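You operate a simulated robot arm through the tools that you are given. There is no shell and no other tool.

Carry out the task below with a simulated robot arm. There is one attempt and no reset: what you move stays moved.

TASK
Square the small cream stack and put a yellow band round it.
Fine: square it in the corner stop with its blue block; lay it lengthways on the middle of the sliding plate, band it with one press and slide the plate out again, the stack still on it. The other stacks stay.

It is judged by the outcome, as a careful person would: the job done as asked, and still so three seconds after it is handed in. It fails if anything else is knocked over, pushed out of place, dropped, spilled or broken.

THE ROBOT
A 7-joint arm with a two-finger parallel gripper, fixed in place. Base frame: the origin is on the floor under the middle of its stand, x ahead of it, y to its left, z up; the work surface is at about z = 800. Readings come in mm, rad, newtons and seconds.
It reaches about 1479 mm from its shoulder. Its first joint turns from -2.897 to 2.897 rad. Payload 4.4 kg.
The TCP is the grasp point between the finger pads, 23 mm short of the fingertips. In the tool frame z runs along the fingers and y along their closing line. The gripper opens to 94 mm. The fingers are 38 mm wide and 10 mm thick; the gripper's body (54 by 96 mm) begins 39 mm behind the TCP.
Orientation is told as [roll, pitch, yaw] about the base's x, y, z axes, in that order, counted from this pose: with the fingers straight down and closing along the base's y, the tool's x points along the base's -x, its y along +y and its z along -z.

THE INTERFACE
- The arm moves only by the tool move_arm. Its argument "increments" is text: rows parted by semicolons, each of 7 numbers parted by spaces: the shift along the tool's x, y, z in mm, then the turn, a rotation vector about the tool's x, y, z in rad, then the opening, from 0 (shut) to 1 (fully open). In form: dx dy dz rx ry rz grip; .... A call has 1 to 20 rows; each row is the pose to reach, as a shift and turn from the pose commanded when the call began, along the tool's axes at that moment. Each row takes 0.2 s and may step no farther than 50 mm and 0.15 rad from the row before; otherwise, or with a gripper value out of range, the whole call is refused. A pose out of reach is approached as far as the arm can. The call stops where the force on the tool passes 90 N (or 10 N more than at its start, if that is more) or the arm is blocked; 0.2 s more then pass. Each finger travels about 72 mm/s and halts on what it meets, pressing with about 20 N; the grip force reading is that of the motor and also rises with nothing between the fingers. The clock runs only during rows and for 0.2 s after the last one: add rows that repeat a pose to give the fingers time. It gives the time, the measured TCP pose, the force on the tool (base axes), the opening and the grip force at its end, in the units of the frame above (readings bear some noise), with the torque about the TCP (base axes, N m) and any sound that the robot's microphone picked up.
- Cameras (640 x 400 px; columns grow to the right, rows downward): "scene" is fixed at [399, -520.7, 1370.7]; the picture's right is [0.81, -0.59, 0.00], its down [-0.20, -0.27, -0.94] and it looks along [0.56, 0.76, -0.33] (base axes); focal length 285 px, centre (320, 200). "wrist" rides on the gripper at [86, 16, -74] in the tool frame; the picture's right is [-0.18, 0.98, 0.00], its down [-0.58, -0.11, -0.81] and it looks along [-0.79, -0.15, 0.59] (tool axes); focal length 243 px, centre (320, 200). There is no depth. A picture from a camera that has moved, and an enlarged one, comes with that camera's place and axes in the base frame and with its lens. The place of the scene camera against the robot may be out by one fixed shift of up to 25 mm in any direction.
- snapshot(camera): a new picture of that camera. No time passes.
- close_up(camera, box): a new picture of the part [left, top, right, bottom] of that camera's present view, enlarged. No time passes.
- finish_job(): hands the job in; it is judged then, once.

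Places have to be worked out from the pictures, the camera data and where the tool is seen. Open the gripper and draw the arm clear of the work before you hand the job in, unless the task says otherwise.

The tools are called after "Call:" by a JSON object that holds its "name" and its "arguments". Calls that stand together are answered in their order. move_arm: Moves the arm, as the interface text tells. Its arguments: {"type":"object","properties":{"increments":{"type":"string"}},"required":["increments"]} The other tools are called the same way: snapshot (camera) takes a picture; close_up (camera, box) takes an enlarged picture of a part of a camera's view; finish_job () hands the job in.

At the start:

```text
time: 0.0
ee_pos: [858.7, 92.6, 1282.9]
orientation: [-0.002, 0.001, -0.002]
force: [1.1, -0.5, -0.1]
moment: [0.01, 0.02, 0.04]
width: 94.1
grip_force: 0.0
```

scene: 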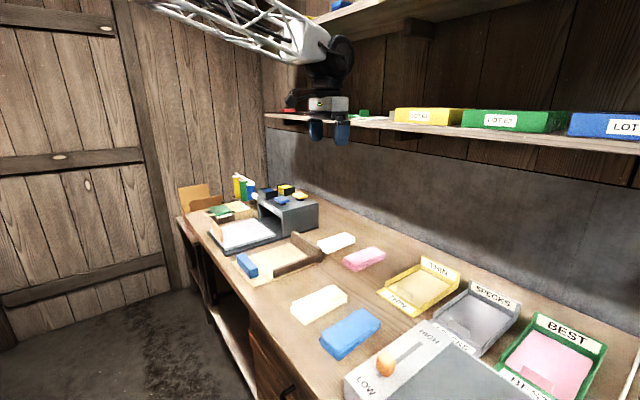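
wrist: 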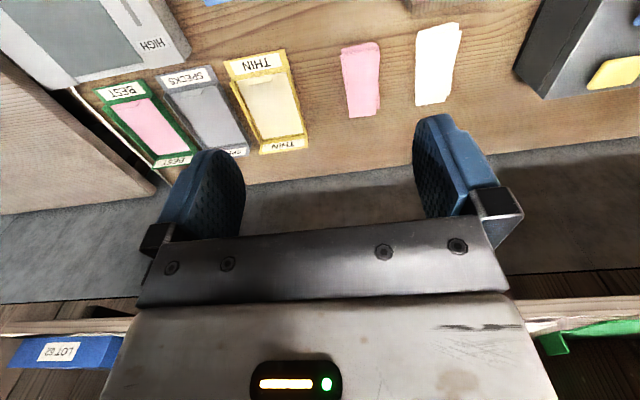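

I begin by looking closely at the work surface to identify the stacks, the corner stop, the sliding plate and the banding press.

Call:
{"name": "close_up", "arguments": {"camera": "scene", "box": [170, 160, 330, 260]}}

Call:
{"name": "close_up", "arguments": {"camera": "scene", "box": [220, 220, 400, 370]}}

Call:
{"name": "close_up", "arguments": {"camera": "scene", "box": [380, 240, 620, 400]}}

Call:
{"name": "snapshot", "arguments": {"camera": "wrist"}}

```text
4.00 times, centred on (250, 210) of scene
camera zoom: at [399.0, -520.7, 1370.7], right [0.81, -0.59, 0.0], down [-0.2, -0.27, -0.94], along [0.56, 0.76, -0.33], focal length 1138 px, centre (600, 160)
```

zoom: 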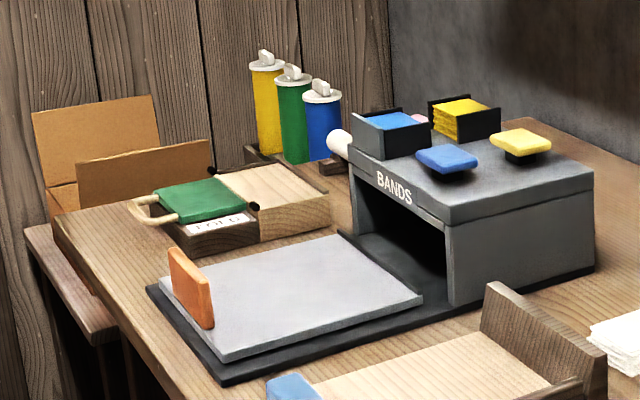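

```text
2.67 times, centred on (310, 295) of scene
camera zoom: at [399.0, -520.7, 1370.7], right [0.81, -0.59, 0.0], down [-0.2, -0.27, -0.94], along [0.56, 0.76, -0.33], focal length 759 px, centre (347, -53)
```

zoom: 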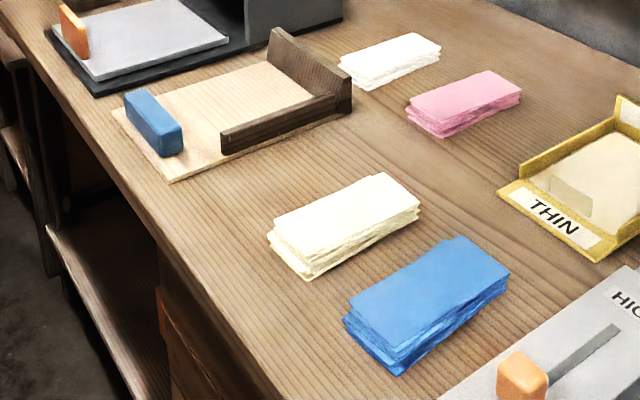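

```text
2.50 times, centred on (500, 320) of scene
camera zoom: at [399.0, -520.7, 1370.7], right [0.81, -0.59, 0.0], down [-0.2, -0.27, -0.94], along [0.56, 0.76, -0.33], focal length 712 px, centre (-130, -100)
```

zoom: 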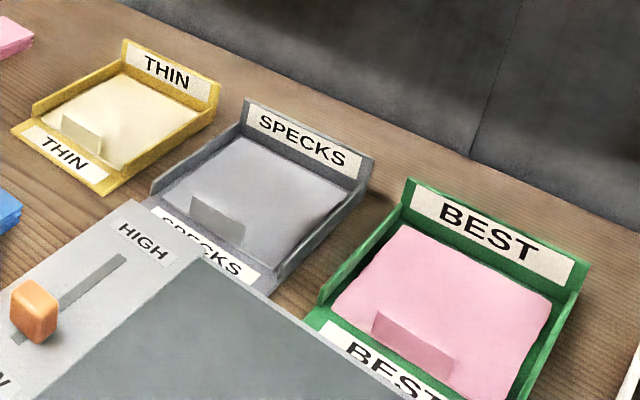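

```text
taken
camera wrist: at [771.9, 108.1, 1358.5], right [0.18, 0.98, 0.0], down [0.58, -0.11, 0.81], along [0.79, -0.15, -0.59], focal length 243 px, centre (320, 200)
```

wrist: 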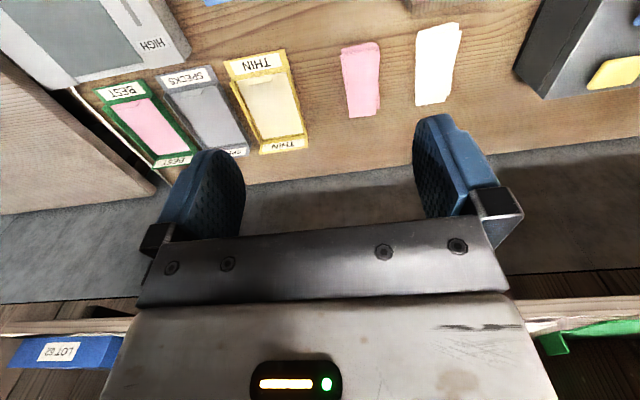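

The cream stack appears to be at roughly (800, 25), the corner stop around (850, 270) with its blue block near (710, 337), and the banding machine's plate near (806, 590) with its tunnel opening facing -x. I'll move down to view the cream stack with the wrist camera, gripper staying open.

Call:
{"name": "move_arm", "arguments": {"increments": "20 -10 40 0 0 0 1; 40 -20 80 0 0 0 1; 60 -30 120 0 0 0 1; 80 -39 160 0 0 0 1; 100 -49 200 0 0 0 1; 120 -58 240 0 0 0 1; 139 -68 270 0 0 0 1"}}

Call:
{"name": "snapshot", "arguments": {"camera": "wrist"}}

Call:
{"name": "snapshot", "arguments": {"camera": "scene"}}

```text
time: 1.6
ee_pos: [719.7, 24.0, 1013.3]
orientation: [0.0, 0.0, -0.001]
force: [0.8, 0.6, 0.5]
moment: [0.03, -0.02, -0.01]
width: 93.9
grip_force: 0.1
```

```text
taken
camera wrist: at [632.0, 40.5, 1089.2], right [0.18, 0.98, 0.0], down [0.58, -0.11, 0.81], along [0.79, -0.15, -0.59], focal length 243 px, centre (320, 200)
```

wrist: 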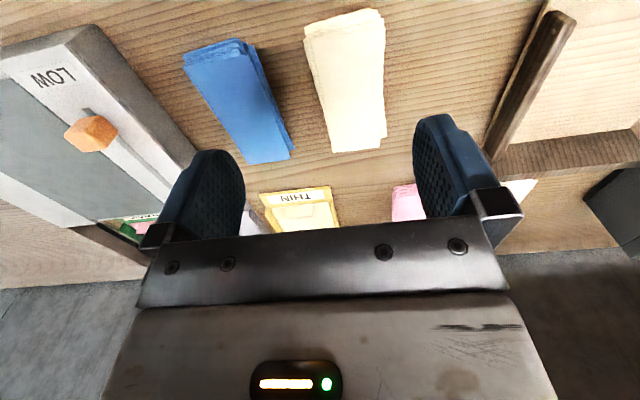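

```text
taken
```

scene: 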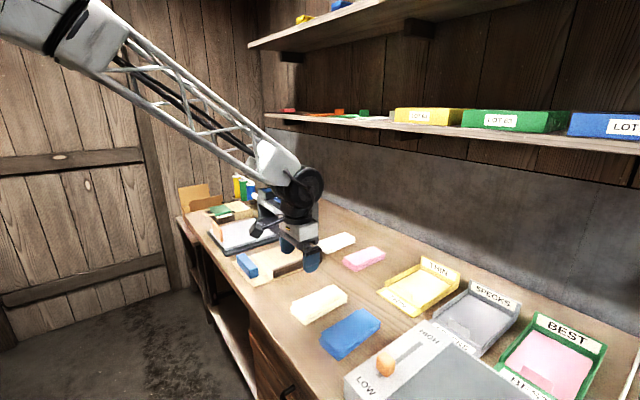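

The wrist view shows the cream stack clearly. I'll enlarge the views of the stack and the corner stop to measure them.

Call:
{"name": "close_up", "arguments": {"camera": "wrist", "box": [240, 0, 496, 160]}}

Call:
{"name": "close_up", "arguments": {"camera": "scene", "box": [270, 260, 390, 335]}}

Call:
{"name": "close_up", "arguments": {"camera": "scene", "box": [230, 190, 350, 265]}}

```text
2.50 times, centred on (368, 80) of wrist
camera zoom: at [632.0, 40.5, 1089.2], right [0.18, 0.98, 0.0], down [0.58, -0.11, 0.81], along [0.79, -0.15, -0.59], focal length 606 px, centre (200, 500)
```

zoom: 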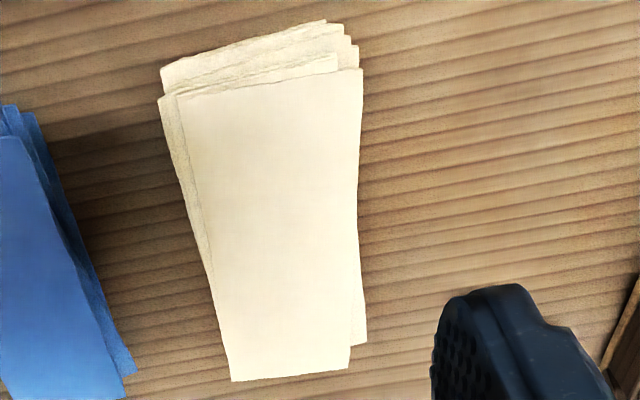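

```text
5.33 times, centred on (330, 298) of scene
camera zoom: at [399.0, -520.7, 1370.7], right [0.81, -0.59, 0.0], down [-0.2, -0.27, -0.94], along [0.56, 0.76, -0.33], focal length 1518 px, centre (267, -320)
```

zoom: 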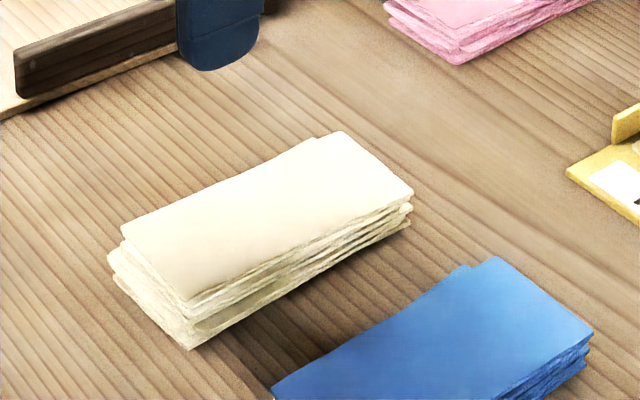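

```text
5.33 times, centred on (290, 228) of scene
camera zoom: at [399.0, -520.7, 1370.7], right [0.81, -0.59, 0.0], down [-0.2, -0.27, -0.94], along [0.56, 0.76, -0.33], focal length 1518 px, centre (480, 53)
```

zoom: 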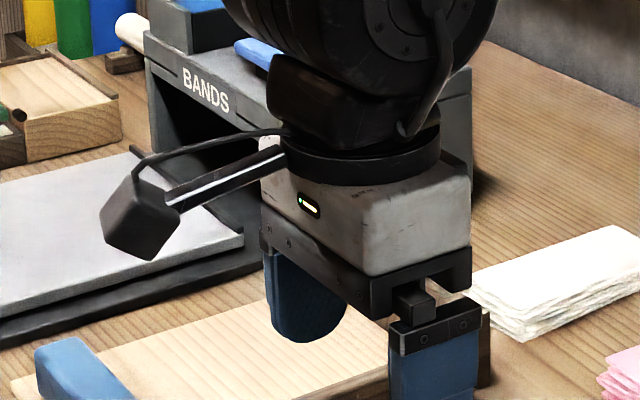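

The cream stack's top sheet measures about 148 × 68 mm, centred around (798, 48) and nearly aligned with x. Now I move sideways to look at the corner stop with its blue block.

Call:
{"name": "move_arm", "arguments": {"increments": "5 45 0 0 0 0 1; 10 90 0 0 0 0 1; 20 135 0 0 0 0 1; 30 180 0 0 0 0 1; 40 225 0 0 0 0 1; 50 265 0 0 0 0 1"}}

Call:
{"name": "snapshot", "arguments": {"camera": "wrist"}}

Call:
{"name": "close_up", "arguments": {"camera": "wrist", "box": [200, 0, 520, 200]}}

Call:
{"name": "snapshot", "arguments": {"camera": "scene"}}

```text
time: 3.0
ee_pos: [669.5, 288.0, 1012.5]
orientation: [0.0, -0.001, -0.001]
force: [0.5, 1.1, -0.4]
moment: [-0.01, -0.01, 0.04]
width: 93.8
grip_force: 0.2
```

```text
taken
camera wrist: at [582.5, 304.5, 1087.9], right [0.18, 0.98, 0.0], down [0.58, -0.11, 0.81], along [0.79, -0.15, -0.59], focal length 243 px, centre (320, 200)
```

wrist: 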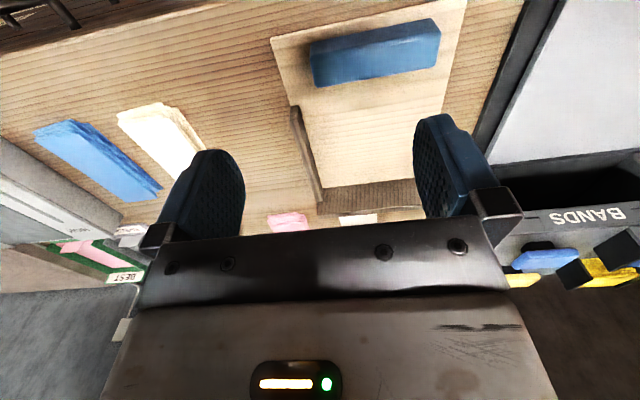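

```text
2.00 times, centred on (360, 100) of wrist
camera zoom: at [582.5, 304.5, 1087.9], right [0.18, 0.98, 0.0], down [0.58, -0.11, 0.81], along [0.79, -0.15, -0.59], focal length 485 px, centre (240, 400)
```

zoom: 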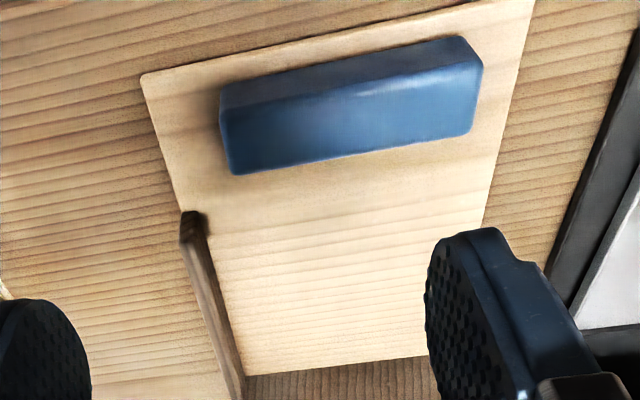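

```text
taken
```

scene: 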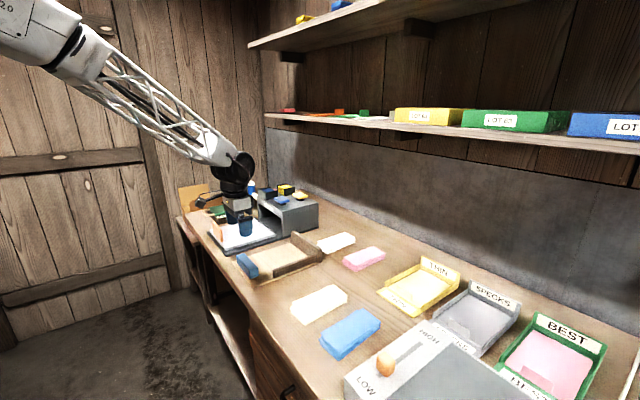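

The corner stop's walls lie at about x≈925 (tall) and y≈249 (low rail), with the blue block at x 687–720, y 275–395. I take enlarged views to work out wall, rail and block heights.

Call:
{"name": "close_up", "arguments": {"camera": "scene", "box": [228, 228, 340, 298]}}

Call:
{"name": "close_up", "arguments": {"camera": "scene", "box": [200, 180, 328, 260]}}

```text
5.71 times, centred on (284, 263) of scene
camera zoom: at [399.0, -520.7, 1370.7], right [0.81, -0.59, 0.0], down [-0.2, -0.27, -0.94], along [0.56, 0.76, -0.33], focal length 1626 px, centre (526, -160)
```

zoom: 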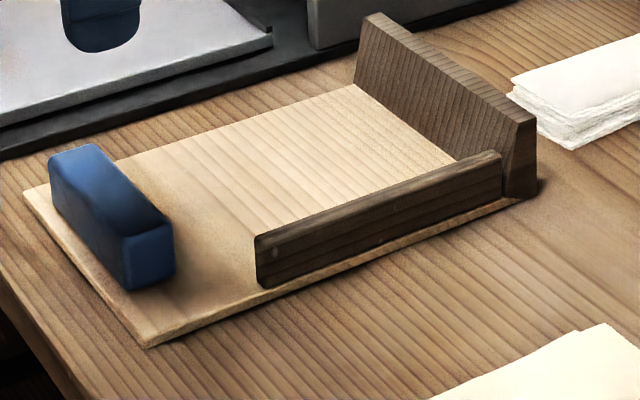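

```text
5.00 times, centred on (264, 220) of scene
camera zoom: at [399.0, -520.7, 1370.7], right [0.81, -0.59, 0.0], down [-0.2, -0.27, -0.94], along [0.56, 0.76, -0.33], focal length 1423 px, centre (600, 100)
```

zoom: 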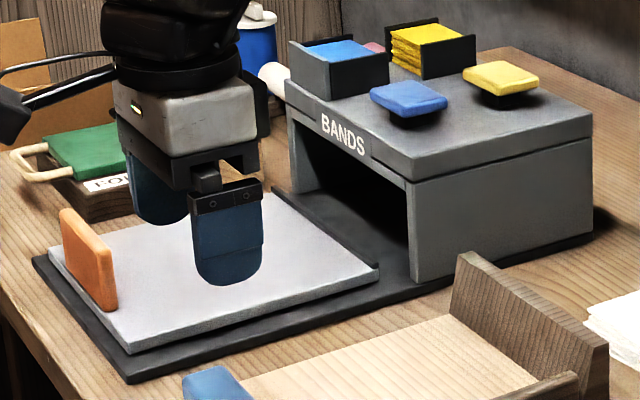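

The scene close-up gives the block about 36 mm high, the rail about 33 mm and the stack about 23 mm; the rail is too tall to reach over, so I'll grip the stack with it clear of the rail. I now move over the cream stack and look again before descending.

Call:
{"name": "move_arm", "arguments": {"increments": "-20.6 -40.1 0 0 0 0 1; -41.2 -80.2 0 0 0 0 1; -61.8 -120.3 0 0 0 0 1; -82.4 -160.4 0 0 0 0 1; -103 -200.5 0 0 0 0 1; -123.5 -240.5 0 0 0 0 1; -123.5 -240.5 40 0 0 0 1; -123.5 -240.5 80 0 0 0 1; -123.5 -240.5 102 0 0 0 1; -123.5 -240.5 102 0 0 0 1"}}

Call:
{"name": "snapshot", "arguments": {"camera": "wrist"}}

Call:
{"name": "close_up", "arguments": {"camera": "scene", "box": [260, 230, 388, 310]}}

```text
time: 5.2
ee_pos: [793.2, 49.1, 910.0]
orientation: [0.0, 0.001, 0.0]
force: [0.2, -0.7, 0.1]
moment: [-0.03, 0.01, -0.03]
width: 94.3
grip_force: 0.0
```

```text
taken
camera wrist: at [706.4, 65.0, 985.5], right [0.18, 0.98, 0.0], down [0.58, -0.11, 0.81], along [0.79, -0.15, -0.59], focal length 243 px, centre (320, 200)
```

wrist: 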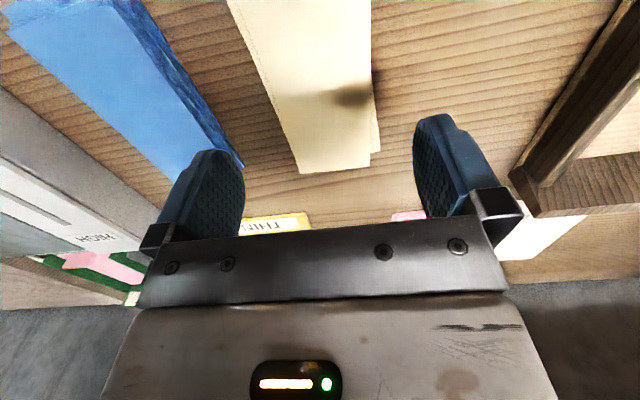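

```text
5.00 times, centred on (324, 270) of scene
camera zoom: at [399.0, -520.7, 1370.7], right [0.81, -0.59, 0.0], down [-0.2, -0.27, -0.94], along [0.56, 0.76, -0.33], focal length 1423 px, centre (300, -150)
```

zoom: 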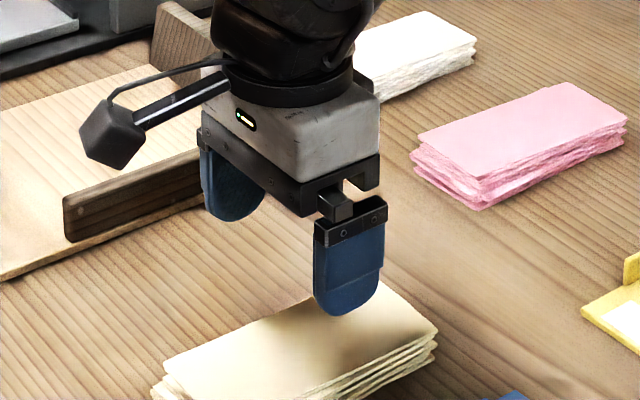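

I zoom in on the stack in the wrist view to check side clearances before straddling it.

Call:
{"name": "close_up", "arguments": {"camera": "wrist", "box": [200, 0, 456, 160]}}

Call:
{"name": "close_up", "arguments": {"camera": "scene", "box": [284, 275, 364, 325]}}

```text
2.50 times, centred on (328, 80) of wrist
camera zoom: at [706.4, 65.0, 985.5], right [0.18, 0.98, 0.0], down [0.58, -0.11, 0.81], along [0.79, -0.15, -0.59], focal length 606 px, centre (300, 500)
```

zoom: 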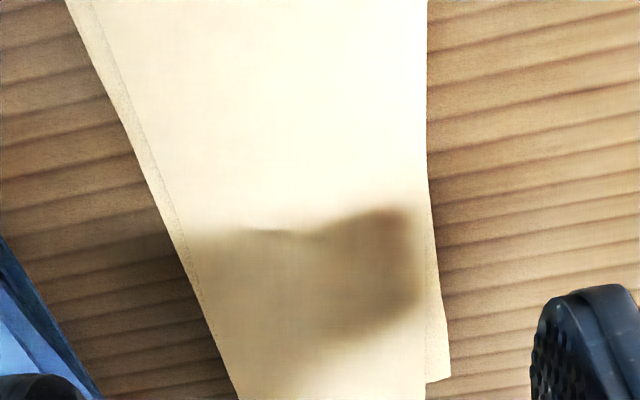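

```text
8.00 times, centred on (324, 300) of scene
camera zoom: at [399.0, -520.7, 1370.7], right [0.81, -0.59, 0.0], down [-0.2, -0.27, -0.94], along [0.56, 0.76, -0.33], focal length 2277 px, centre (288, -600)
```

zoom: 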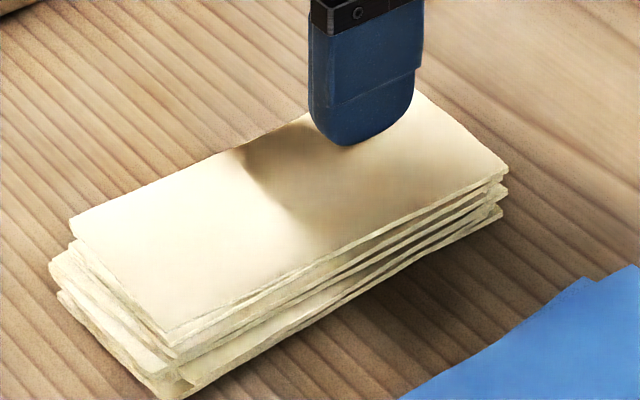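

At the grip line the layers span y≈6.5–86, so centring the fingers on y≈46.5 leaves about 6 mm each side. I descend to straddle the stack with fingertips about 3 mm above the table.

Call:
{"name": "move_arm", "arguments": {"increments": "0 -2.6 20 0 0 0 1; 0 -2.6 40 0 0 0 1; 0 -2.6 60 0 0 0 1; 0 -2.6 72 0 0 0 1; 0 -2.6 80 0 0 0 1; 0 -2.6 84.5 0 0 0 1; 0 -2.6 84.5 0 0 0 1"}}

Call:
{"name": "snapshot", "arguments": {"camera": "wrist"}}

Call:
{"name": "close_up", "arguments": {"camera": "scene", "box": [284, 260, 380, 320]}}

```text
time: 6.8
ee_pos: [793.7, 46.1, 826.4]
orientation: [0.0, 0.0, -0.001]
force: [0.1, -0.2, 0.8]
moment: [0.02, -0.01, 0.01]
width: 93.8
grip_force: 0.1
```

```text
taken
camera wrist: at [706.5, 62.0, 902.4], right [0.18, 0.98, 0.0], down [0.58, -0.11, 0.81], along [0.79, -0.15, -0.59], focal length 243 px, centre (320, 200)
```

wrist: 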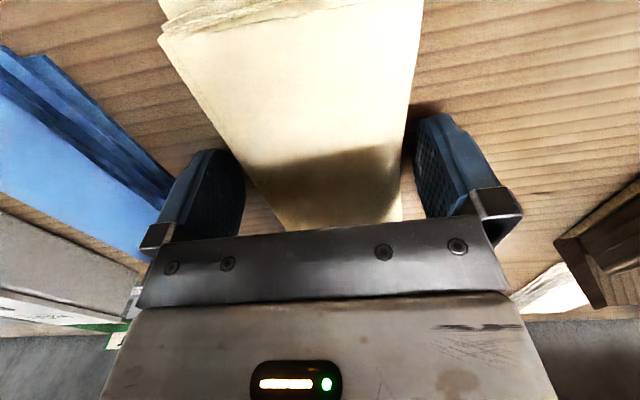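

```text
6.67 times, centred on (332, 290) of scene
camera zoom: at [399.0, -520.7, 1370.7], right [0.81, -0.59, 0.0], down [-0.2, -0.27, -0.94], along [0.56, 0.76, -0.33], focal length 1898 px, centre (240, -400)
```

zoom: 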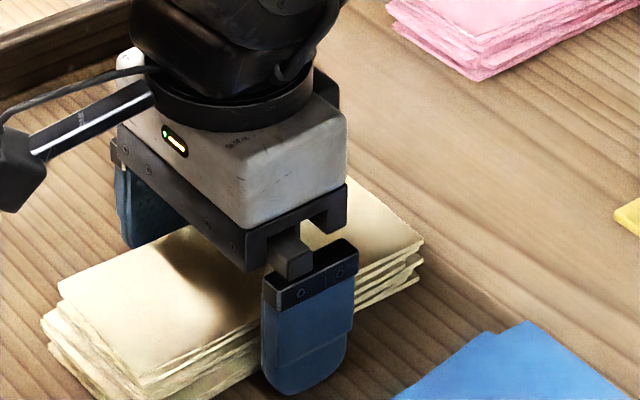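

Both fingers straddle the stack with clearance and no contact force. I close gently in steps so the layers slide into line.

Call:
{"name": "move_arm", "arguments": {"increments": "0 0 0 0 0 0 0.92; 0 0 0 0 0 0 0.86; 0 0 0 0 0 0 0.8; 0 0 0 0 0 0 0.76; 0 0 0 0 0 0 0.72; 0 0 0 0 0 0 0.68; 0 0 0 0 0 0 0.6; 0 0 0 0 0 0 0.6"}}

Call:
{"name": "snapshot", "arguments": {"camera": "wrist"}}

Call:
{"name": "close_up", "arguments": {"camera": "scene", "box": [284, 260, 380, 320]}}

```text
time: 8.6
ee_pos: [793.4, 47.1, 826.6]
orientation: [-0.001, -0.001, 0.0]
force: [0.4, -0.2, 1.2]
moment: [0.02, -0.04, -0.02]
width: 67.9
grip_force: 19.6
```

```text
taken
camera wrist: at [706.5, 62.0, 902.4], right [0.18, 0.98, 0.0], down [0.58, -0.11, 0.81], along [0.79, -0.15, -0.59], focal length 243 px, centre (320, 200)
```

wrist: 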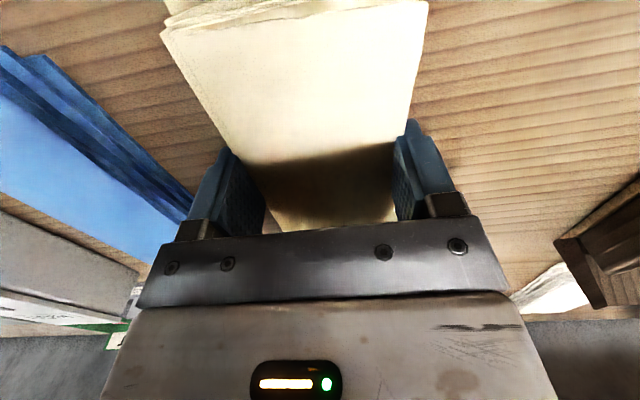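

```text
6.67 times, centred on (332, 290) of scene
camera zoom: at [399.0, -520.7, 1370.7], right [0.81, -0.59, 0.0], down [-0.2, -0.27, -0.94], along [0.56, 0.76, -0.33], focal length 1898 px, centre (240, -400)
```

zoom: 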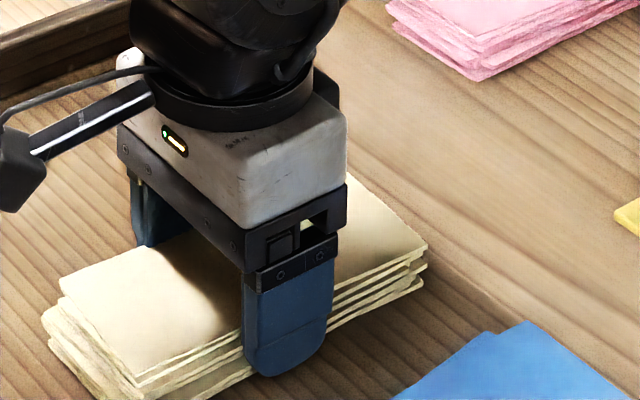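

The grip closed to 67.9 mm at 19.6 N, so the layers are pulled together at 68 mm wide. I lift a little and check that all layers come along.

Call:
{"name": "move_arm", "arguments": {"increments": "0 0 -3 0 0 0 0.5; 0 0 -8 0 0 0 0.5; 0 0 -15 0 0 0 0.5; 0 0 -25 0 0 0 0.5; 0 0 -35 0 0 0 0.5; 0 0 -35 0 0 0 0.5"}}

Call:
{"name": "close_up", "arguments": {"camera": "scene", "box": [272, 245, 384, 315]}}

Call:
{"name": "snapshot", "arguments": {"camera": "wrist"}}

```text
time: 10.0
ee_pos: [793.1, 46.6, 861.7]
orientation: [0.001, 0.0, 0.0]
force: [-0.3, -0.2, -1.8]
moment: [0.03, -0.03, 0.02]
width: 67.8
grip_force: 20.3
```

```text
5.71 times, centred on (328, 280) of scene
camera zoom: at [399.0, -520.7, 1370.7], right [0.81, -0.59, 0.0], down [-0.2, -0.27, -0.94], along [0.56, 0.76, -0.33], focal length 1626 px, centre (274, -257)
```

zoom: 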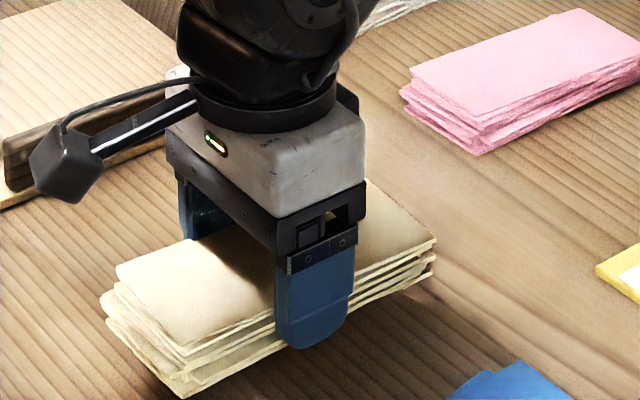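

```text
taken
camera wrist: at [705.9, 62.5, 937.3], right [0.18, 0.98, 0.0], down [0.58, -0.11, 0.81], along [0.79, -0.15, -0.59], focal length 243 px, centre (320, 200)
```

wrist: 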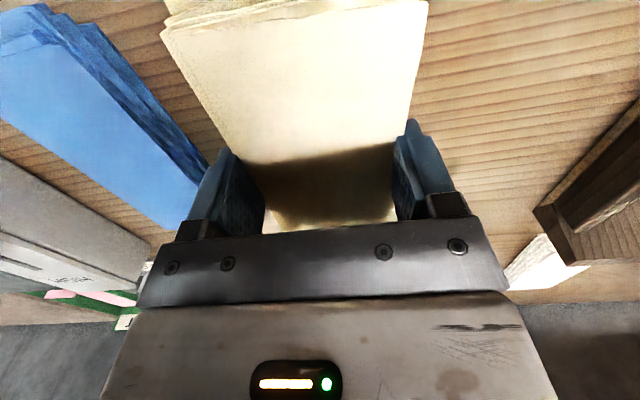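

All layers lifted together (about 0.2 kg). I look closely at how the layers lie in the grip.

Call:
{"name": "close_up", "arguments": {"camera": "wrist", "box": [140, 0, 460, 200]}}

Call:
{"name": "close_up", "arguments": {"camera": "scene", "box": [286, 270, 350, 310]}}

```text
2.00 times, centred on (300, 100) of wrist
camera zoom: at [705.9, 62.5, 937.3], right [0.18, 0.98, 0.0], down [0.58, -0.11, 0.81], along [0.79, -0.15, -0.59], focal length 485 px, centre (360, 400)
```

zoom: 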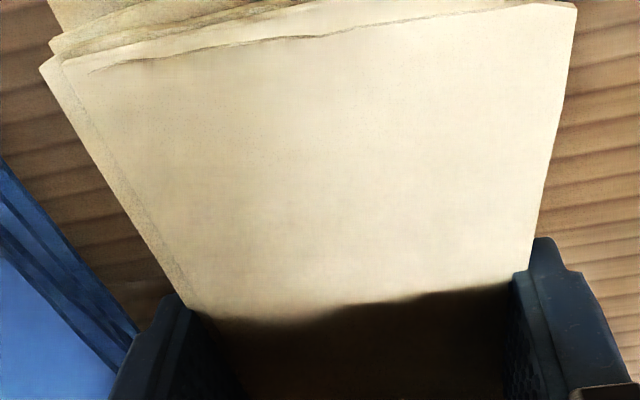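

```text
10.00 times, centred on (318, 290) of scene
camera zoom: at [399.0, -520.7, 1370.7], right [0.81, -0.59, 0.0], down [-0.2, -0.27, -0.94], along [0.56, 0.76, -0.33], focal length 2846 px, centre (340, -700)
```

zoom: 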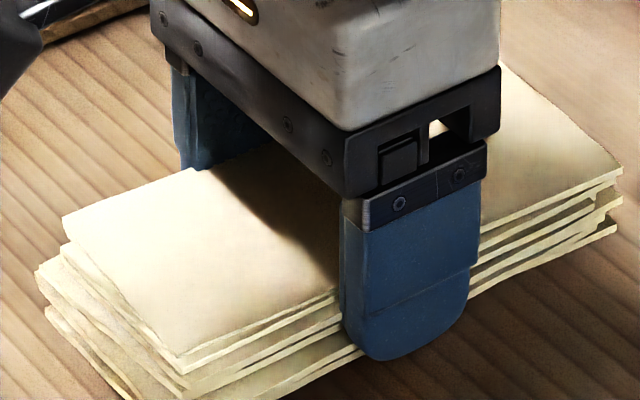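

The layers' sides are now in line; the ends are still out by several mm. I lift to a safe height and carry the stack over the corner stop, keeping it clear of the rail so that the finger has room.

Call:
{"name": "move_arm", "arguments": {"increments": "0 0 -20 0 0 0 0.5; 0 0 -45 0 0 0 0.5; 0 0 -65 0 0 0 0.5; -4 25 -65 0 0 0 0.5; -9 60 -65 0 0 0 0.5; -15 100 -65 0 0 0 0.5; -20 140 -65 0 0 0 0.5; -26 180 -65 0 0 0 0.5; -31 215 -65 0 0 0 0.5; -35 243 -65 0 0 0 0.5; -37 257 -65 0 0 0 0.5; -37 257 -65 0 0 0 0.5"}}

Call:
{"name": "snapshot", "arguments": {"camera": "wrist"}}

Call:
{"name": "close_up", "arguments": {"camera": "scene", "box": [216, 190, 344, 270]}}

```text
time: 12.6
ee_pos: [830.6, 302.7, 926.2]
orientation: [0.0, 0.0, 0.002]
force: [-0.1, -0.5, -0.8]
moment: [0.02, -0.03, 0.0]
width: 67.7
grip_force: 20.1
```

```text
taken
camera wrist: at [743.5, 318.9, 1002.1], right [0.18, 0.98, 0.0], down [0.58, -0.11, 0.81], along [0.79, -0.15, -0.59], focal length 243 px, centre (320, 200)
```

wrist: 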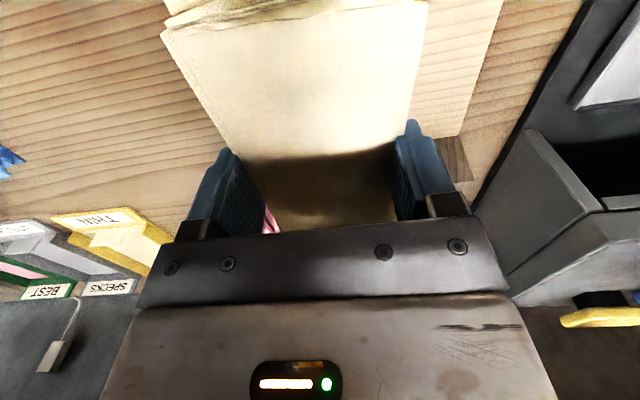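

```text
5.00 times, centred on (280, 230) of scene
camera zoom: at [399.0, -520.7, 1370.7], right [0.81, -0.59, 0.0], down [-0.2, -0.27, -0.94], along [0.56, 0.76, -0.33], focal length 1423 px, centre (520, 50)
```

zoom: 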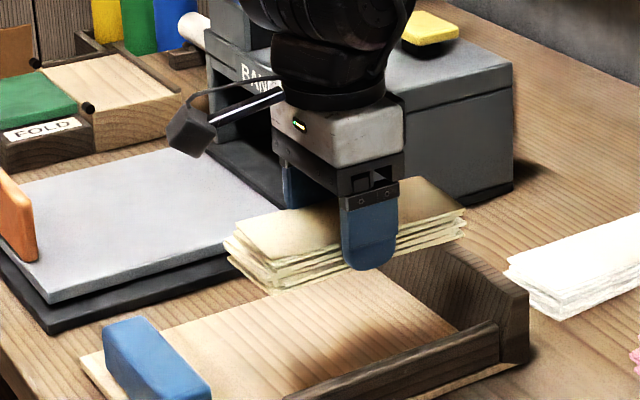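

The stack hangs above the stop with the finger about 9 mm clear of the rail (inner face y≈250) and the ends about 15 mm short of the wall. I shift 3 mm further from the rail and lower it onto the board.

Call:
{"name": "move_arm", "arguments": {"increments": "0 3 25 0 0 0 0.5; 0 3 50 0 0 0 0.5; 0 3 70 0 0 0 0.5; 0 3 80 0 0 0 0.5; 0 3 86 0 0 0 0.5; 0 3 89 0 0 0 0.5; 0 3 90.5 0 0 0 0.5; 0 3 90.5 0 0 0 0.5"}}

Call:
{"name": "close_up", "arguments": {"camera": "scene", "box": [228, 210, 340, 280]}}

Call:
{"name": "snapshot", "arguments": {"camera": "wrist"}}

```text
time: 14.4
ee_pos: [831.2, 306.2, 836.4]
orientation: [0.0, 0.001, 0.0]
force: [-0.9, -0.3, 1.6]
moment: [-0.02, 0.08, 0.02]
width: 67.8
grip_force: 20.1
```

```text
5.71 times, centred on (284, 245) of scene
camera zoom: at [399.0, -520.7, 1370.7], right [0.81, -0.59, 0.0], down [-0.2, -0.27, -0.94], along [0.56, 0.76, -0.33], focal length 1626 px, centre (526, -57)
```

zoom: 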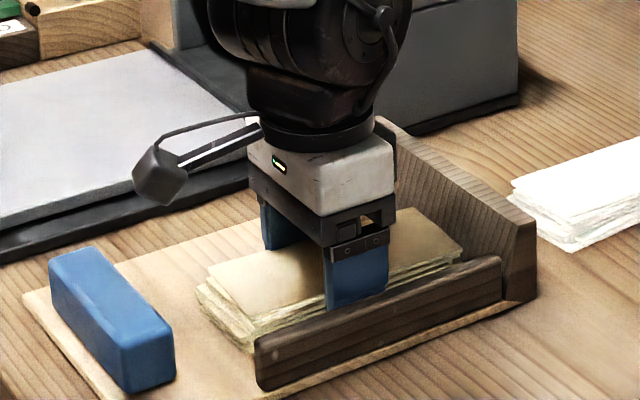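

```text
taken
camera wrist: at [743.7, 322.1, 911.4], right [0.18, 0.98, 0.0], down [0.58, -0.11, 0.81], along [0.79, -0.15, -0.59], focal length 243 px, centre (320, 200)
```

wrist: 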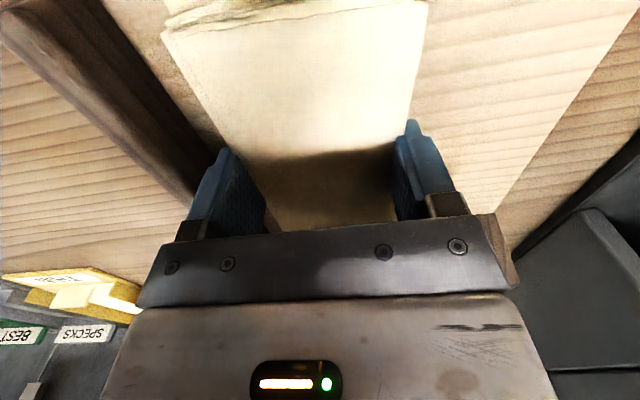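

The vertical force has risen slightly, suggesting first contact with the board. I creep down a little more to confirm.

Call:
{"name": "move_arm", "arguments": {"increments": "0 0 0.7 0 0 0 0.5; 0 0 1.5 0 0 0 0.5; 0 0 1.5 0 0 0 0.5"}}

```text
time: 15.2
ee_pos: [830.8, 305.4, 835.7]
orientation: [0.0, -0.003, -0.001]
force: [-2.7, -3.6, 18.0]
moment: [-0.07, 0.04, -0.02]
width: 68.0
grip_force: 20.3
```

Solid contact (18 N): the stack is on the board, whose top is therefore at about z≈809.5. I ease off and open a little (to about 80 mm), then rise.

Call:
{"name": "move_arm", "arguments": {"increments": "0 0 -1 0 0 0 0.5; 0 0 -1 0 0 0 0.76; 0 0 -1 0 0 0 0.8; 0 0 -1 0 0 0 0.85; 0 0 -1 0 0 0 0.85; 0 0 -10 0 0 0 0.85; 0 0 -30 0 0 0 0.85; 0 0 -60 0 0 0 0.85; 0 0 -100 0 0 0 0.85"}}

Call:
{"name": "close_up", "arguments": {"camera": "scene", "box": [228, 210, 340, 280]}}

Call:
{"name": "snapshot", "arguments": {"camera": "wrist"}}

```text
time: 17.2
ee_pos: [830.0, 306.7, 934.2]
orientation: [-0.001, 0.002, -0.002]
force: [0.2, 0.1, -0.4]
moment: [0.04, 0.02, -0.01]
width: 80.3
grip_force: 0.1
```

```text
5.71 times, centred on (284, 245) of scene
camera zoom: at [399.0, -520.7, 1370.7], right [0.81, -0.59, 0.0], down [-0.2, -0.27, -0.94], along [0.56, 0.76, -0.33], focal length 1626 px, centre (526, -57)
```

zoom: 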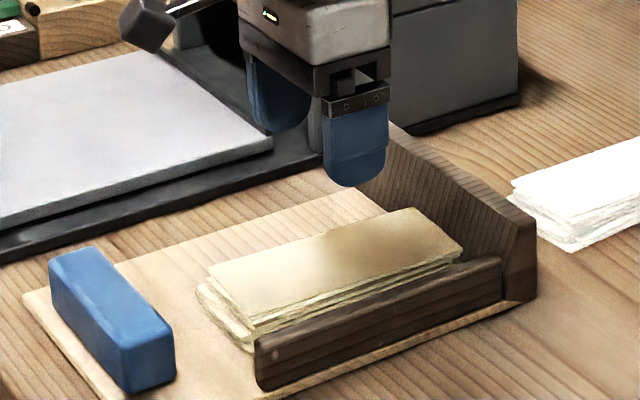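

```text
taken
camera wrist: at [743.3, 321.6, 1009.4], right [0.18, 0.98, 0.0], down [0.58, -0.11, 0.81], along [0.79, -0.15, -0.59], focal length 243 px, centre (320, 200)
```

wrist: 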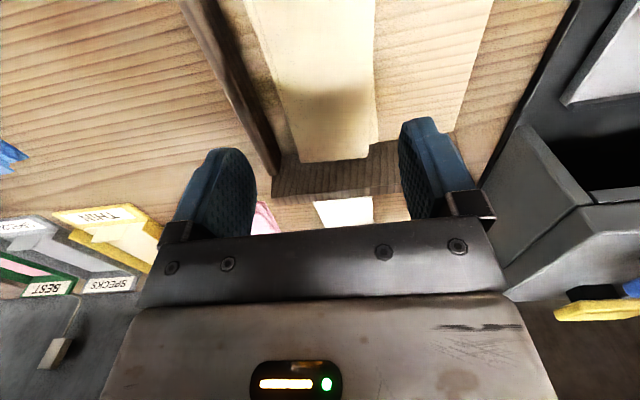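

The stack now lies flat in the stop, about 10–15 mm short of the wall. Next I turn the gripper 90° and move over the +y end of the blue block, so I can grip it beside the stack's path and push with its clear face.

Call:
{"name": "move_arm", "arguments": {"increments": "11.9 6.2 0 0 0 0.1428 0.7; 23.8 12.5 0 0 0 0.2856 0.7; 35.6 18.7 0 0 0 0.4284 0.7; 47.5 24.9 0 0 0 0.5712 0.7; 59.4 31.1 0 0 0 0.714 0.7; 71.3 37.4 0 0 0 0.8568 0.7; 83.2 43.6 0 0 0 0.9996 0.7; 95.1 49.8 0 0 0 1.1424 0.7; 106.9 56 0 0 0 1.2852 0.7; 118.8 62.3 0 0 0 1.428 0.7; 130.7 68.5 0 0 0 1.5708 0.7; 130.7 68.5 0 0 0 1.5708 0.7"}}

Call:
{"name": "snapshot", "arguments": {"camera": "wrist"}}

Call:
{"name": "close_up", "arguments": {"camera": "scene", "box": [212, 210, 340, 290]}}

```text
time: 19.8
ee_pos: [698.8, 374.5, 934.4]
orientation: [0.0, 0.001, -1.573]
force: [0.7, 0.5, 0.3]
moment: [0.01, -0.03, 0.0]
width: 65.7
grip_force: 0.1
```

```text
taken
camera wrist: at [715.3, 460.5, 1009.9], right [0.98, -0.19, 0.0], down [-0.11, -0.58, 0.81], along [-0.15, -0.79, -0.59], focal length 243 px, centre (320, 200)
```

wrist: 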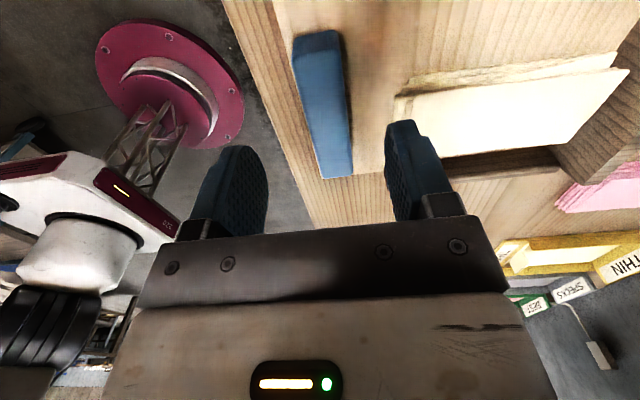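

```text
5.00 times, centred on (276, 250) of scene
camera zoom: at [399.0, -520.7, 1370.7], right [0.81, -0.59, 0.0], down [-0.2, -0.27, -0.94], along [0.56, 0.76, -0.33], focal length 1423 px, centre (540, -50)
```

zoom: 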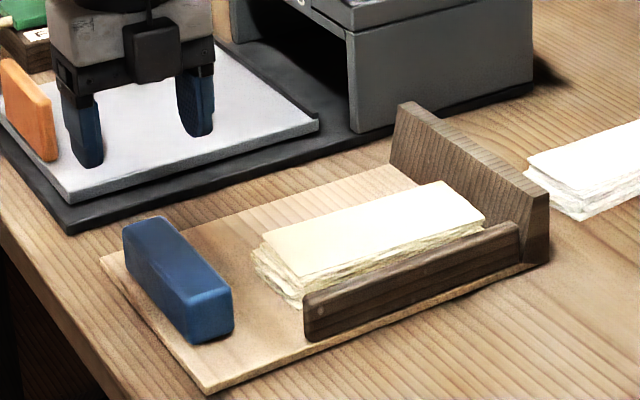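

I zoom in on the block in the wrist view to find its exact position and orientation.

Call:
{"name": "close_up", "arguments": {"camera": "wrist", "box": [240, 0, 400, 200]}}

Call:
{"name": "close_up", "arguments": {"camera": "wrist", "box": [384, 20, 640, 180]}}

```text
2.00 times, centred on (320, 100) of wrist
camera zoom: at [715.3, 460.5, 1009.9], right [0.98, -0.19, 0.0], down [-0.11, -0.58, 0.81], along [-0.15, -0.79, -0.59], focal length 485 px, centre (320, 400)
```

zoom: 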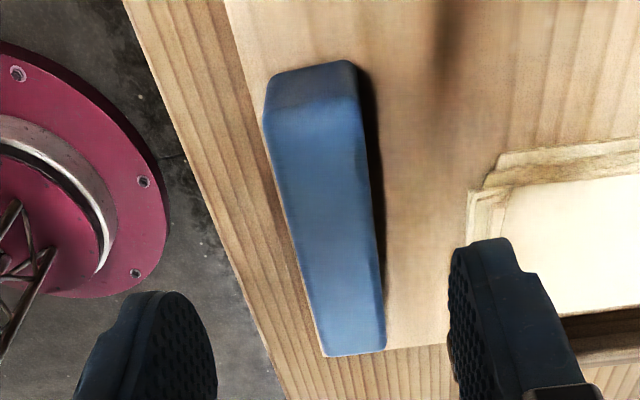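

```text
2.50 times, centred on (512, 100) of wrist
camera zoom: at [715.3, 460.5, 1009.9], right [0.98, -0.19, 0.0], down [-0.11, -0.58, 0.81], along [-0.15, -0.79, -0.59], focal length 606 px, centre (-160, 450)
```

zoom: 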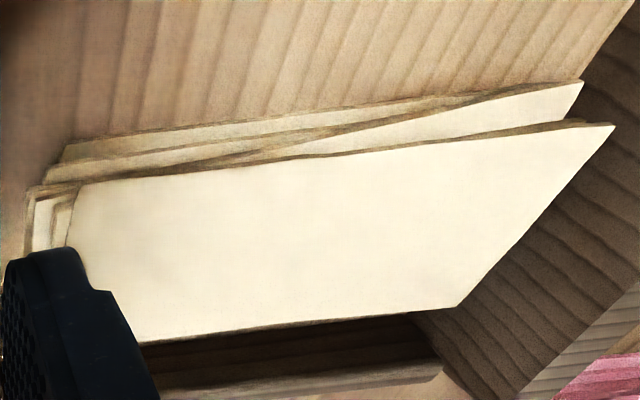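

The layers turn out to be slightly yawed (top about 3°), so I'll square them properly: first long sides against the rail with the near end sticking out past the rail's end (x<756) so I can grip it afterwards, then ends against the wall. First I grip the blue block (centre about (699.5, 332.5)) at its middle.

Call:
{"name": "move_arm", "arguments": {"increments": "-20 0 20 0 0 0 0.7; -42.5 0 45 0 0 0 0.7; -42.5 0 70 0 0 0 0.7; -42.5 0 85 0 0 0 0.7; -42.5 0 94 0 0 0 0.7; -42.5 0 98.5 0 0 0 0.7; -42.5 0 98.5 0 0 0 0.5; -42.5 0 98.5 0 0 0 0.35; -42.5 0 98.5 0 0 0 0.25; -42.5 0 98.5 0 0 0 0.2; -42.5 0 98.5 0 0 0 0.2"}}

Call:
{"name": "close_up", "arguments": {"camera": "scene", "box": [212, 210, 340, 290]}}

Call:
{"name": "snapshot", "arguments": {"camera": "wrist"}}

```text
time: 22.2
ee_pos: [699.6, 331.7, 834.7]
orientation: [0.0, 0.0, -1.571]
force: [2.5, 0.3, -3.4]
moment: [0.22, -0.12, -0.06]
width: 32.8
grip_force: 44.9
```

```text
5.00 times, centred on (276, 250) of scene
camera zoom: at [399.0, -520.7, 1370.7], right [0.81, -0.59, 0.0], down [-0.2, -0.27, -0.94], along [0.56, 0.76, -0.33], focal length 1423 px, centre (540, -50)
```

zoom: 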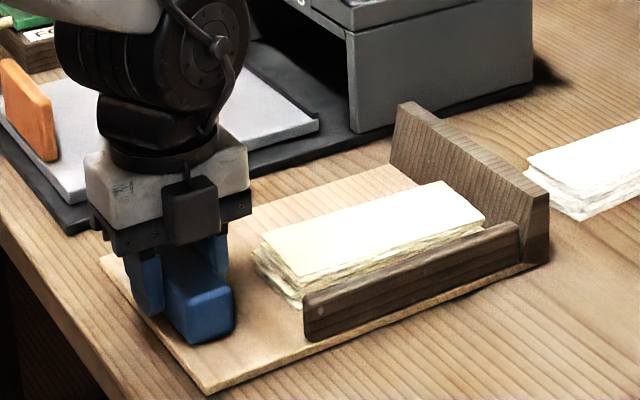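

```text
taken
camera wrist: at [715.0, 418.3, 911.3], right [0.98, -0.18, 0.0], down [-0.11, -0.58, 0.81], along [-0.15, -0.79, -0.59], focal length 243 px, centre (320, 200)
```

wrist: 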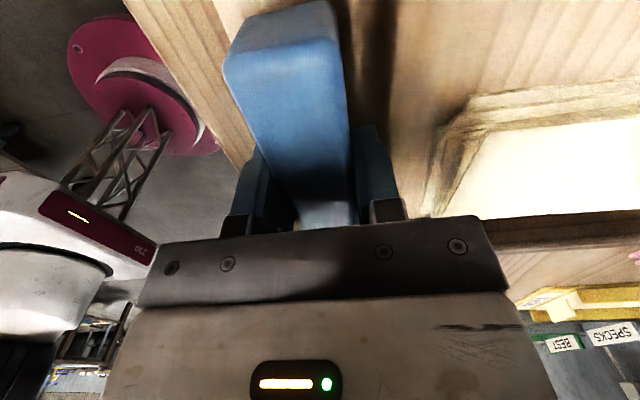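

The block is firmly gripped (32.8 mm wide). I lift it, turn back to yaw 0 so it lies along x, and carry it to the +y side of the board at about (820, 397).

Call:
{"name": "move_arm", "arguments": {"increments": "0 0 -5 0 0 0 0.2; 0 0 -25 0 0 0 0.2; 0 0 -60 0 0 0 0.2; 0 0 -95 0 0 0 0.2; 5.9 10.9 -95 0 0 -0.1428 0.2; 11.7 21.9 -95 0 0 -0.2856 0.2; 17.6 32.8 -95 0 0 -0.4284 0.2; 23.5 43.8 -95 0 0 -0.5712 0.2; 29.3 54.7 -95 0 0 -0.714 0.2; 35.2 65.7 -95 0 0 -0.8568 0.2; 41 76.6 -95 0 0 -0.9996 0.2; 46.9 87.6 -95 0 0 -1.1424 0.2; 52.8 98.5 -95 0 0 -1.2852 0.2; 58.6 109.5 -95 0 0 -1.428 0.2; 64.5 120.5 -95 0 0 -1.5708 0.2; 64.5 120.5 -95 0 0 -1.5708 0.2"}}

Call:
{"name": "snapshot", "arguments": {"camera": "wrist"}}

Call:
{"name": "close_up", "arguments": {"camera": "scene", "box": [212, 190, 340, 270]}}

```text
time: 25.6
ee_pos: [819.6, 396.4, 931.8]
orientation: [0.0, 0.002, 0.002]
force: [-0.4, -0.8, -0.9]
moment: [0.01, 0.01, 0.01]
width: 18.8
grip_force: 0.1
```

```text
taken
camera wrist: at [733.7, 412.9, 1006.7], right [0.18, 0.98, 0.0], down [0.58, -0.11, 0.81], along [0.79, -0.15, -0.59], focal length 243 px, centre (320, 200)
```

wrist: 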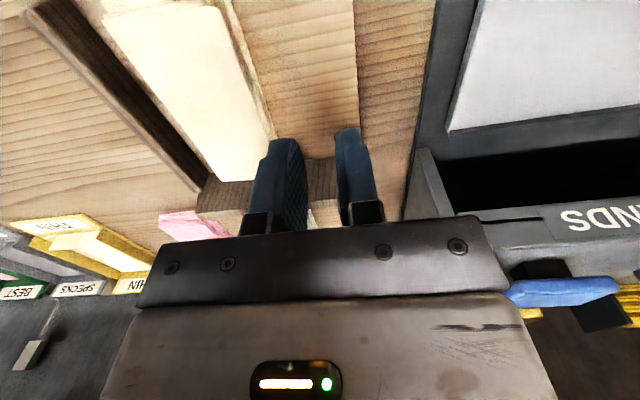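

```text
5.00 times, centred on (276, 230) of scene
camera zoom: at [399.0, -520.7, 1370.7], right [0.81, -0.59, 0.0], down [-0.2, -0.27, -0.94], along [0.56, 0.76, -0.33], focal length 1423 px, centre (540, 50)
```

zoom: 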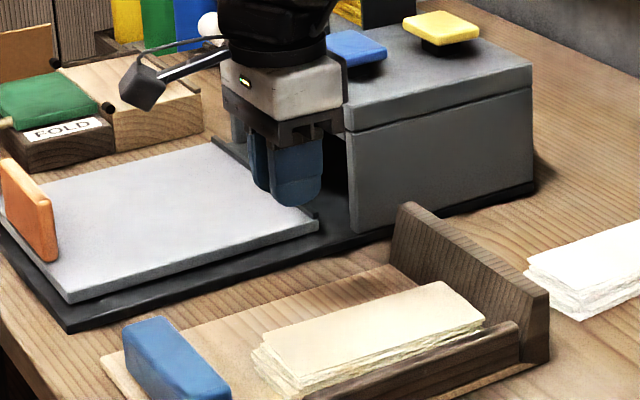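

The gripper came up empty (18.8 mm): the block slipped out and stayed behind, so it may be heavy or captive on a slide. I look closely at the block to see whether it moved.

Call:
{"name": "close_up", "arguments": {"camera": "scene", "box": [228, 228, 340, 298]}}

Call:
{"name": "close_up", "arguments": {"camera": "scene", "box": [230, 245, 270, 270]}}

```text
5.71 times, centred on (284, 263) of scene
camera zoom: at [399.0, -520.7, 1370.7], right [0.81, -0.59, 0.0], down [-0.2, -0.27, -0.94], along [0.56, 0.76, -0.33], focal length 1626 px, centre (526, -160)
```

zoom: 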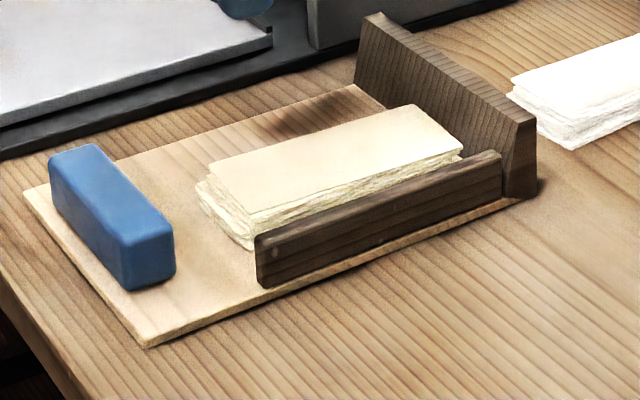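

```text
16.00 times, centred on (250, 258) of scene
camera zoom: at [399.0, -520.7, 1370.7], right [0.81, -0.59, 0.0], down [-0.2, -0.27, -0.94], along [0.56, 0.76, -0.33], focal length 4554 px, centre (1440, -720)
```

zoom: 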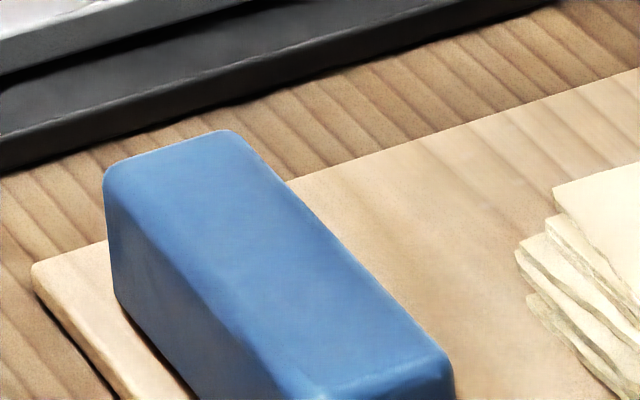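

The block hasn't moved at all, so it is captive to the stop (presumably sliding along x). I'll align the layers' sides and yaw by squeezing them near each end in turn about the same centre line, then use the block to press the ends against the wall. First I go above the stack's far end and check clearances.

Call:
{"name": "move_arm", "arguments": {"increments": "-25 -29 0 0 0 0 0.936; -50 -58 0 0 0 0 0.936; -75 -87 0 0 0 0 0.936; -75 -87 30 0 0 0 0.936; -75 -87 51 0 0 0 0.936; -75 -87 51 0 0 0 0.936"}}

Call:
{"name": "snapshot", "arguments": {"camera": "wrist"}}

Call:
{"name": "close_up", "arguments": {"camera": "scene", "box": [244, 220, 340, 280]}}

```text
time: 27.0
ee_pos: [894.5, 311.1, 881.0]
orientation: [0.0, 0.002, -0.001]
force: [-0.1, -0.2, -0.3]
moment: [0.01, 0.0, -0.02]
width: 88.1
grip_force: 0.0
```

```text
taken
camera wrist: at [807.8, 326.6, 956.6], right [0.18, 0.98, 0.0], down [0.58, -0.11, 0.81], along [0.79, -0.15, -0.59], focal length 243 px, centre (320, 200)
```

wrist: 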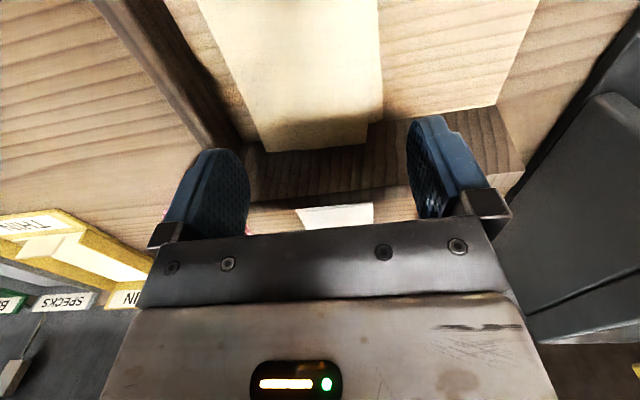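

```text
6.67 times, centred on (292, 250) of scene
camera zoom: at [399.0, -520.7, 1370.7], right [0.81, -0.59, 0.0], down [-0.2, -0.27, -0.94], along [0.56, 0.76, -0.33], focal length 1898 px, centre (507, -133)
```

zoom: 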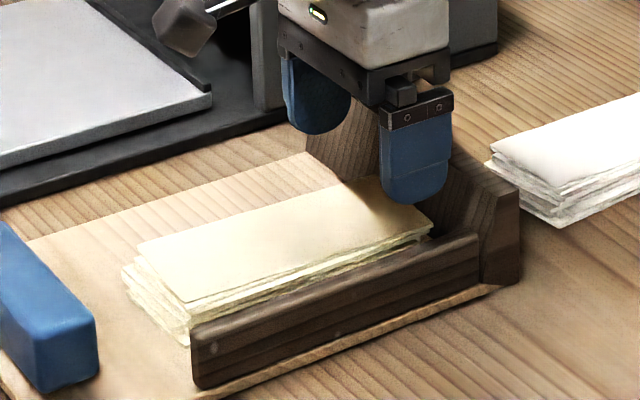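

The far end spans y≈271–348, centred on the gripper, and the finger clears the rail by about 6 mm. I descend and squeeze gently at the far end.

Call:
{"name": "move_arm", "arguments": {"increments": "0 -0.5 20 0 0 0 0.936; 0 -0.5 34 0 0 0 0.936; 0 -0.5 41 0 0 0 0.936; 0 -0.5 43.5 0 0 0 0.936; 0 -0.5 43.5 0 0 0 0.936; 0 -0.5 43.5 0 0 0 0.88; 0 -0.5 43.5 0 0 0 0.84; 0 -0.5 43.5 0 0 0 0.8; 0 -0.5 43.5 0 0 0 0.77; 0 -0.5 43.5 0 0 0 0.74; 0 -0.5 43.5 0 0 0 0.71; 0 -0.5 43.5 0 0 0 0.68; 0 -0.5 43.5 0 0 0 0.65; 0 -0.5 43.5 0 0 0 0.65"}}

Call:
{"name": "snapshot", "arguments": {"camera": "wrist"}}

Call:
{"name": "close_up", "arguments": {"camera": "scene", "box": [244, 220, 340, 280]}}

```text
time: 30.0
ee_pos: [895.4, 310.1, 836.0]
orientation: [0.001, 0.001, 0.0]
force: [0.9, -0.7, 0.5]
moment: [-0.07, 0.0, 0.03]
width: 67.6
grip_force: 20.4
```

```text
taken
camera wrist: at [807.8, 325.5, 911.8], right [0.18, 0.98, 0.0], down [0.58, -0.11, 0.81], along [0.79, -0.15, -0.59], focal length 243 px, centre (320, 200)
```

wrist: 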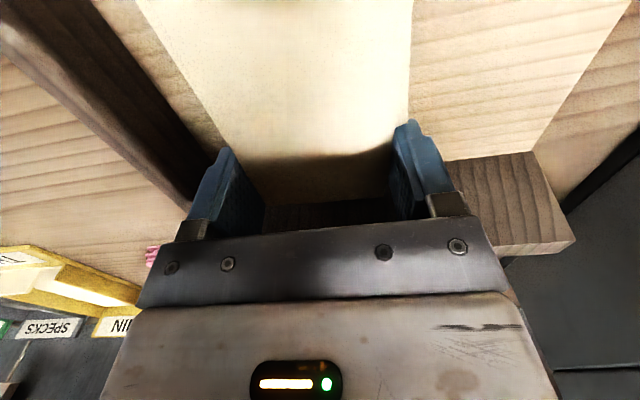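

```text
6.67 times, centred on (292, 250) of scene
camera zoom: at [399.0, -520.7, 1370.7], right [0.81, -0.59, 0.0], down [-0.2, -0.27, -0.94], along [0.56, 0.76, -0.33], focal length 1898 px, centre (507, -133)
```

zoom: 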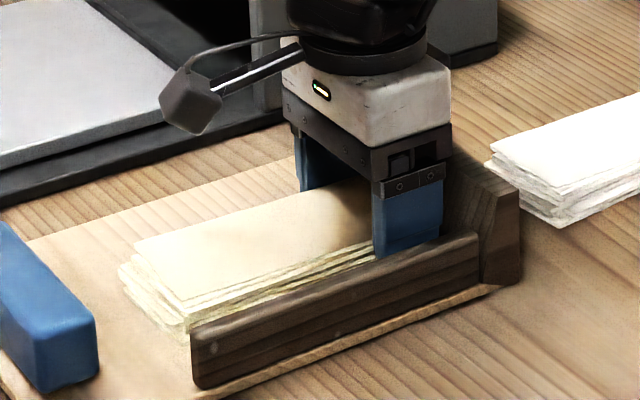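

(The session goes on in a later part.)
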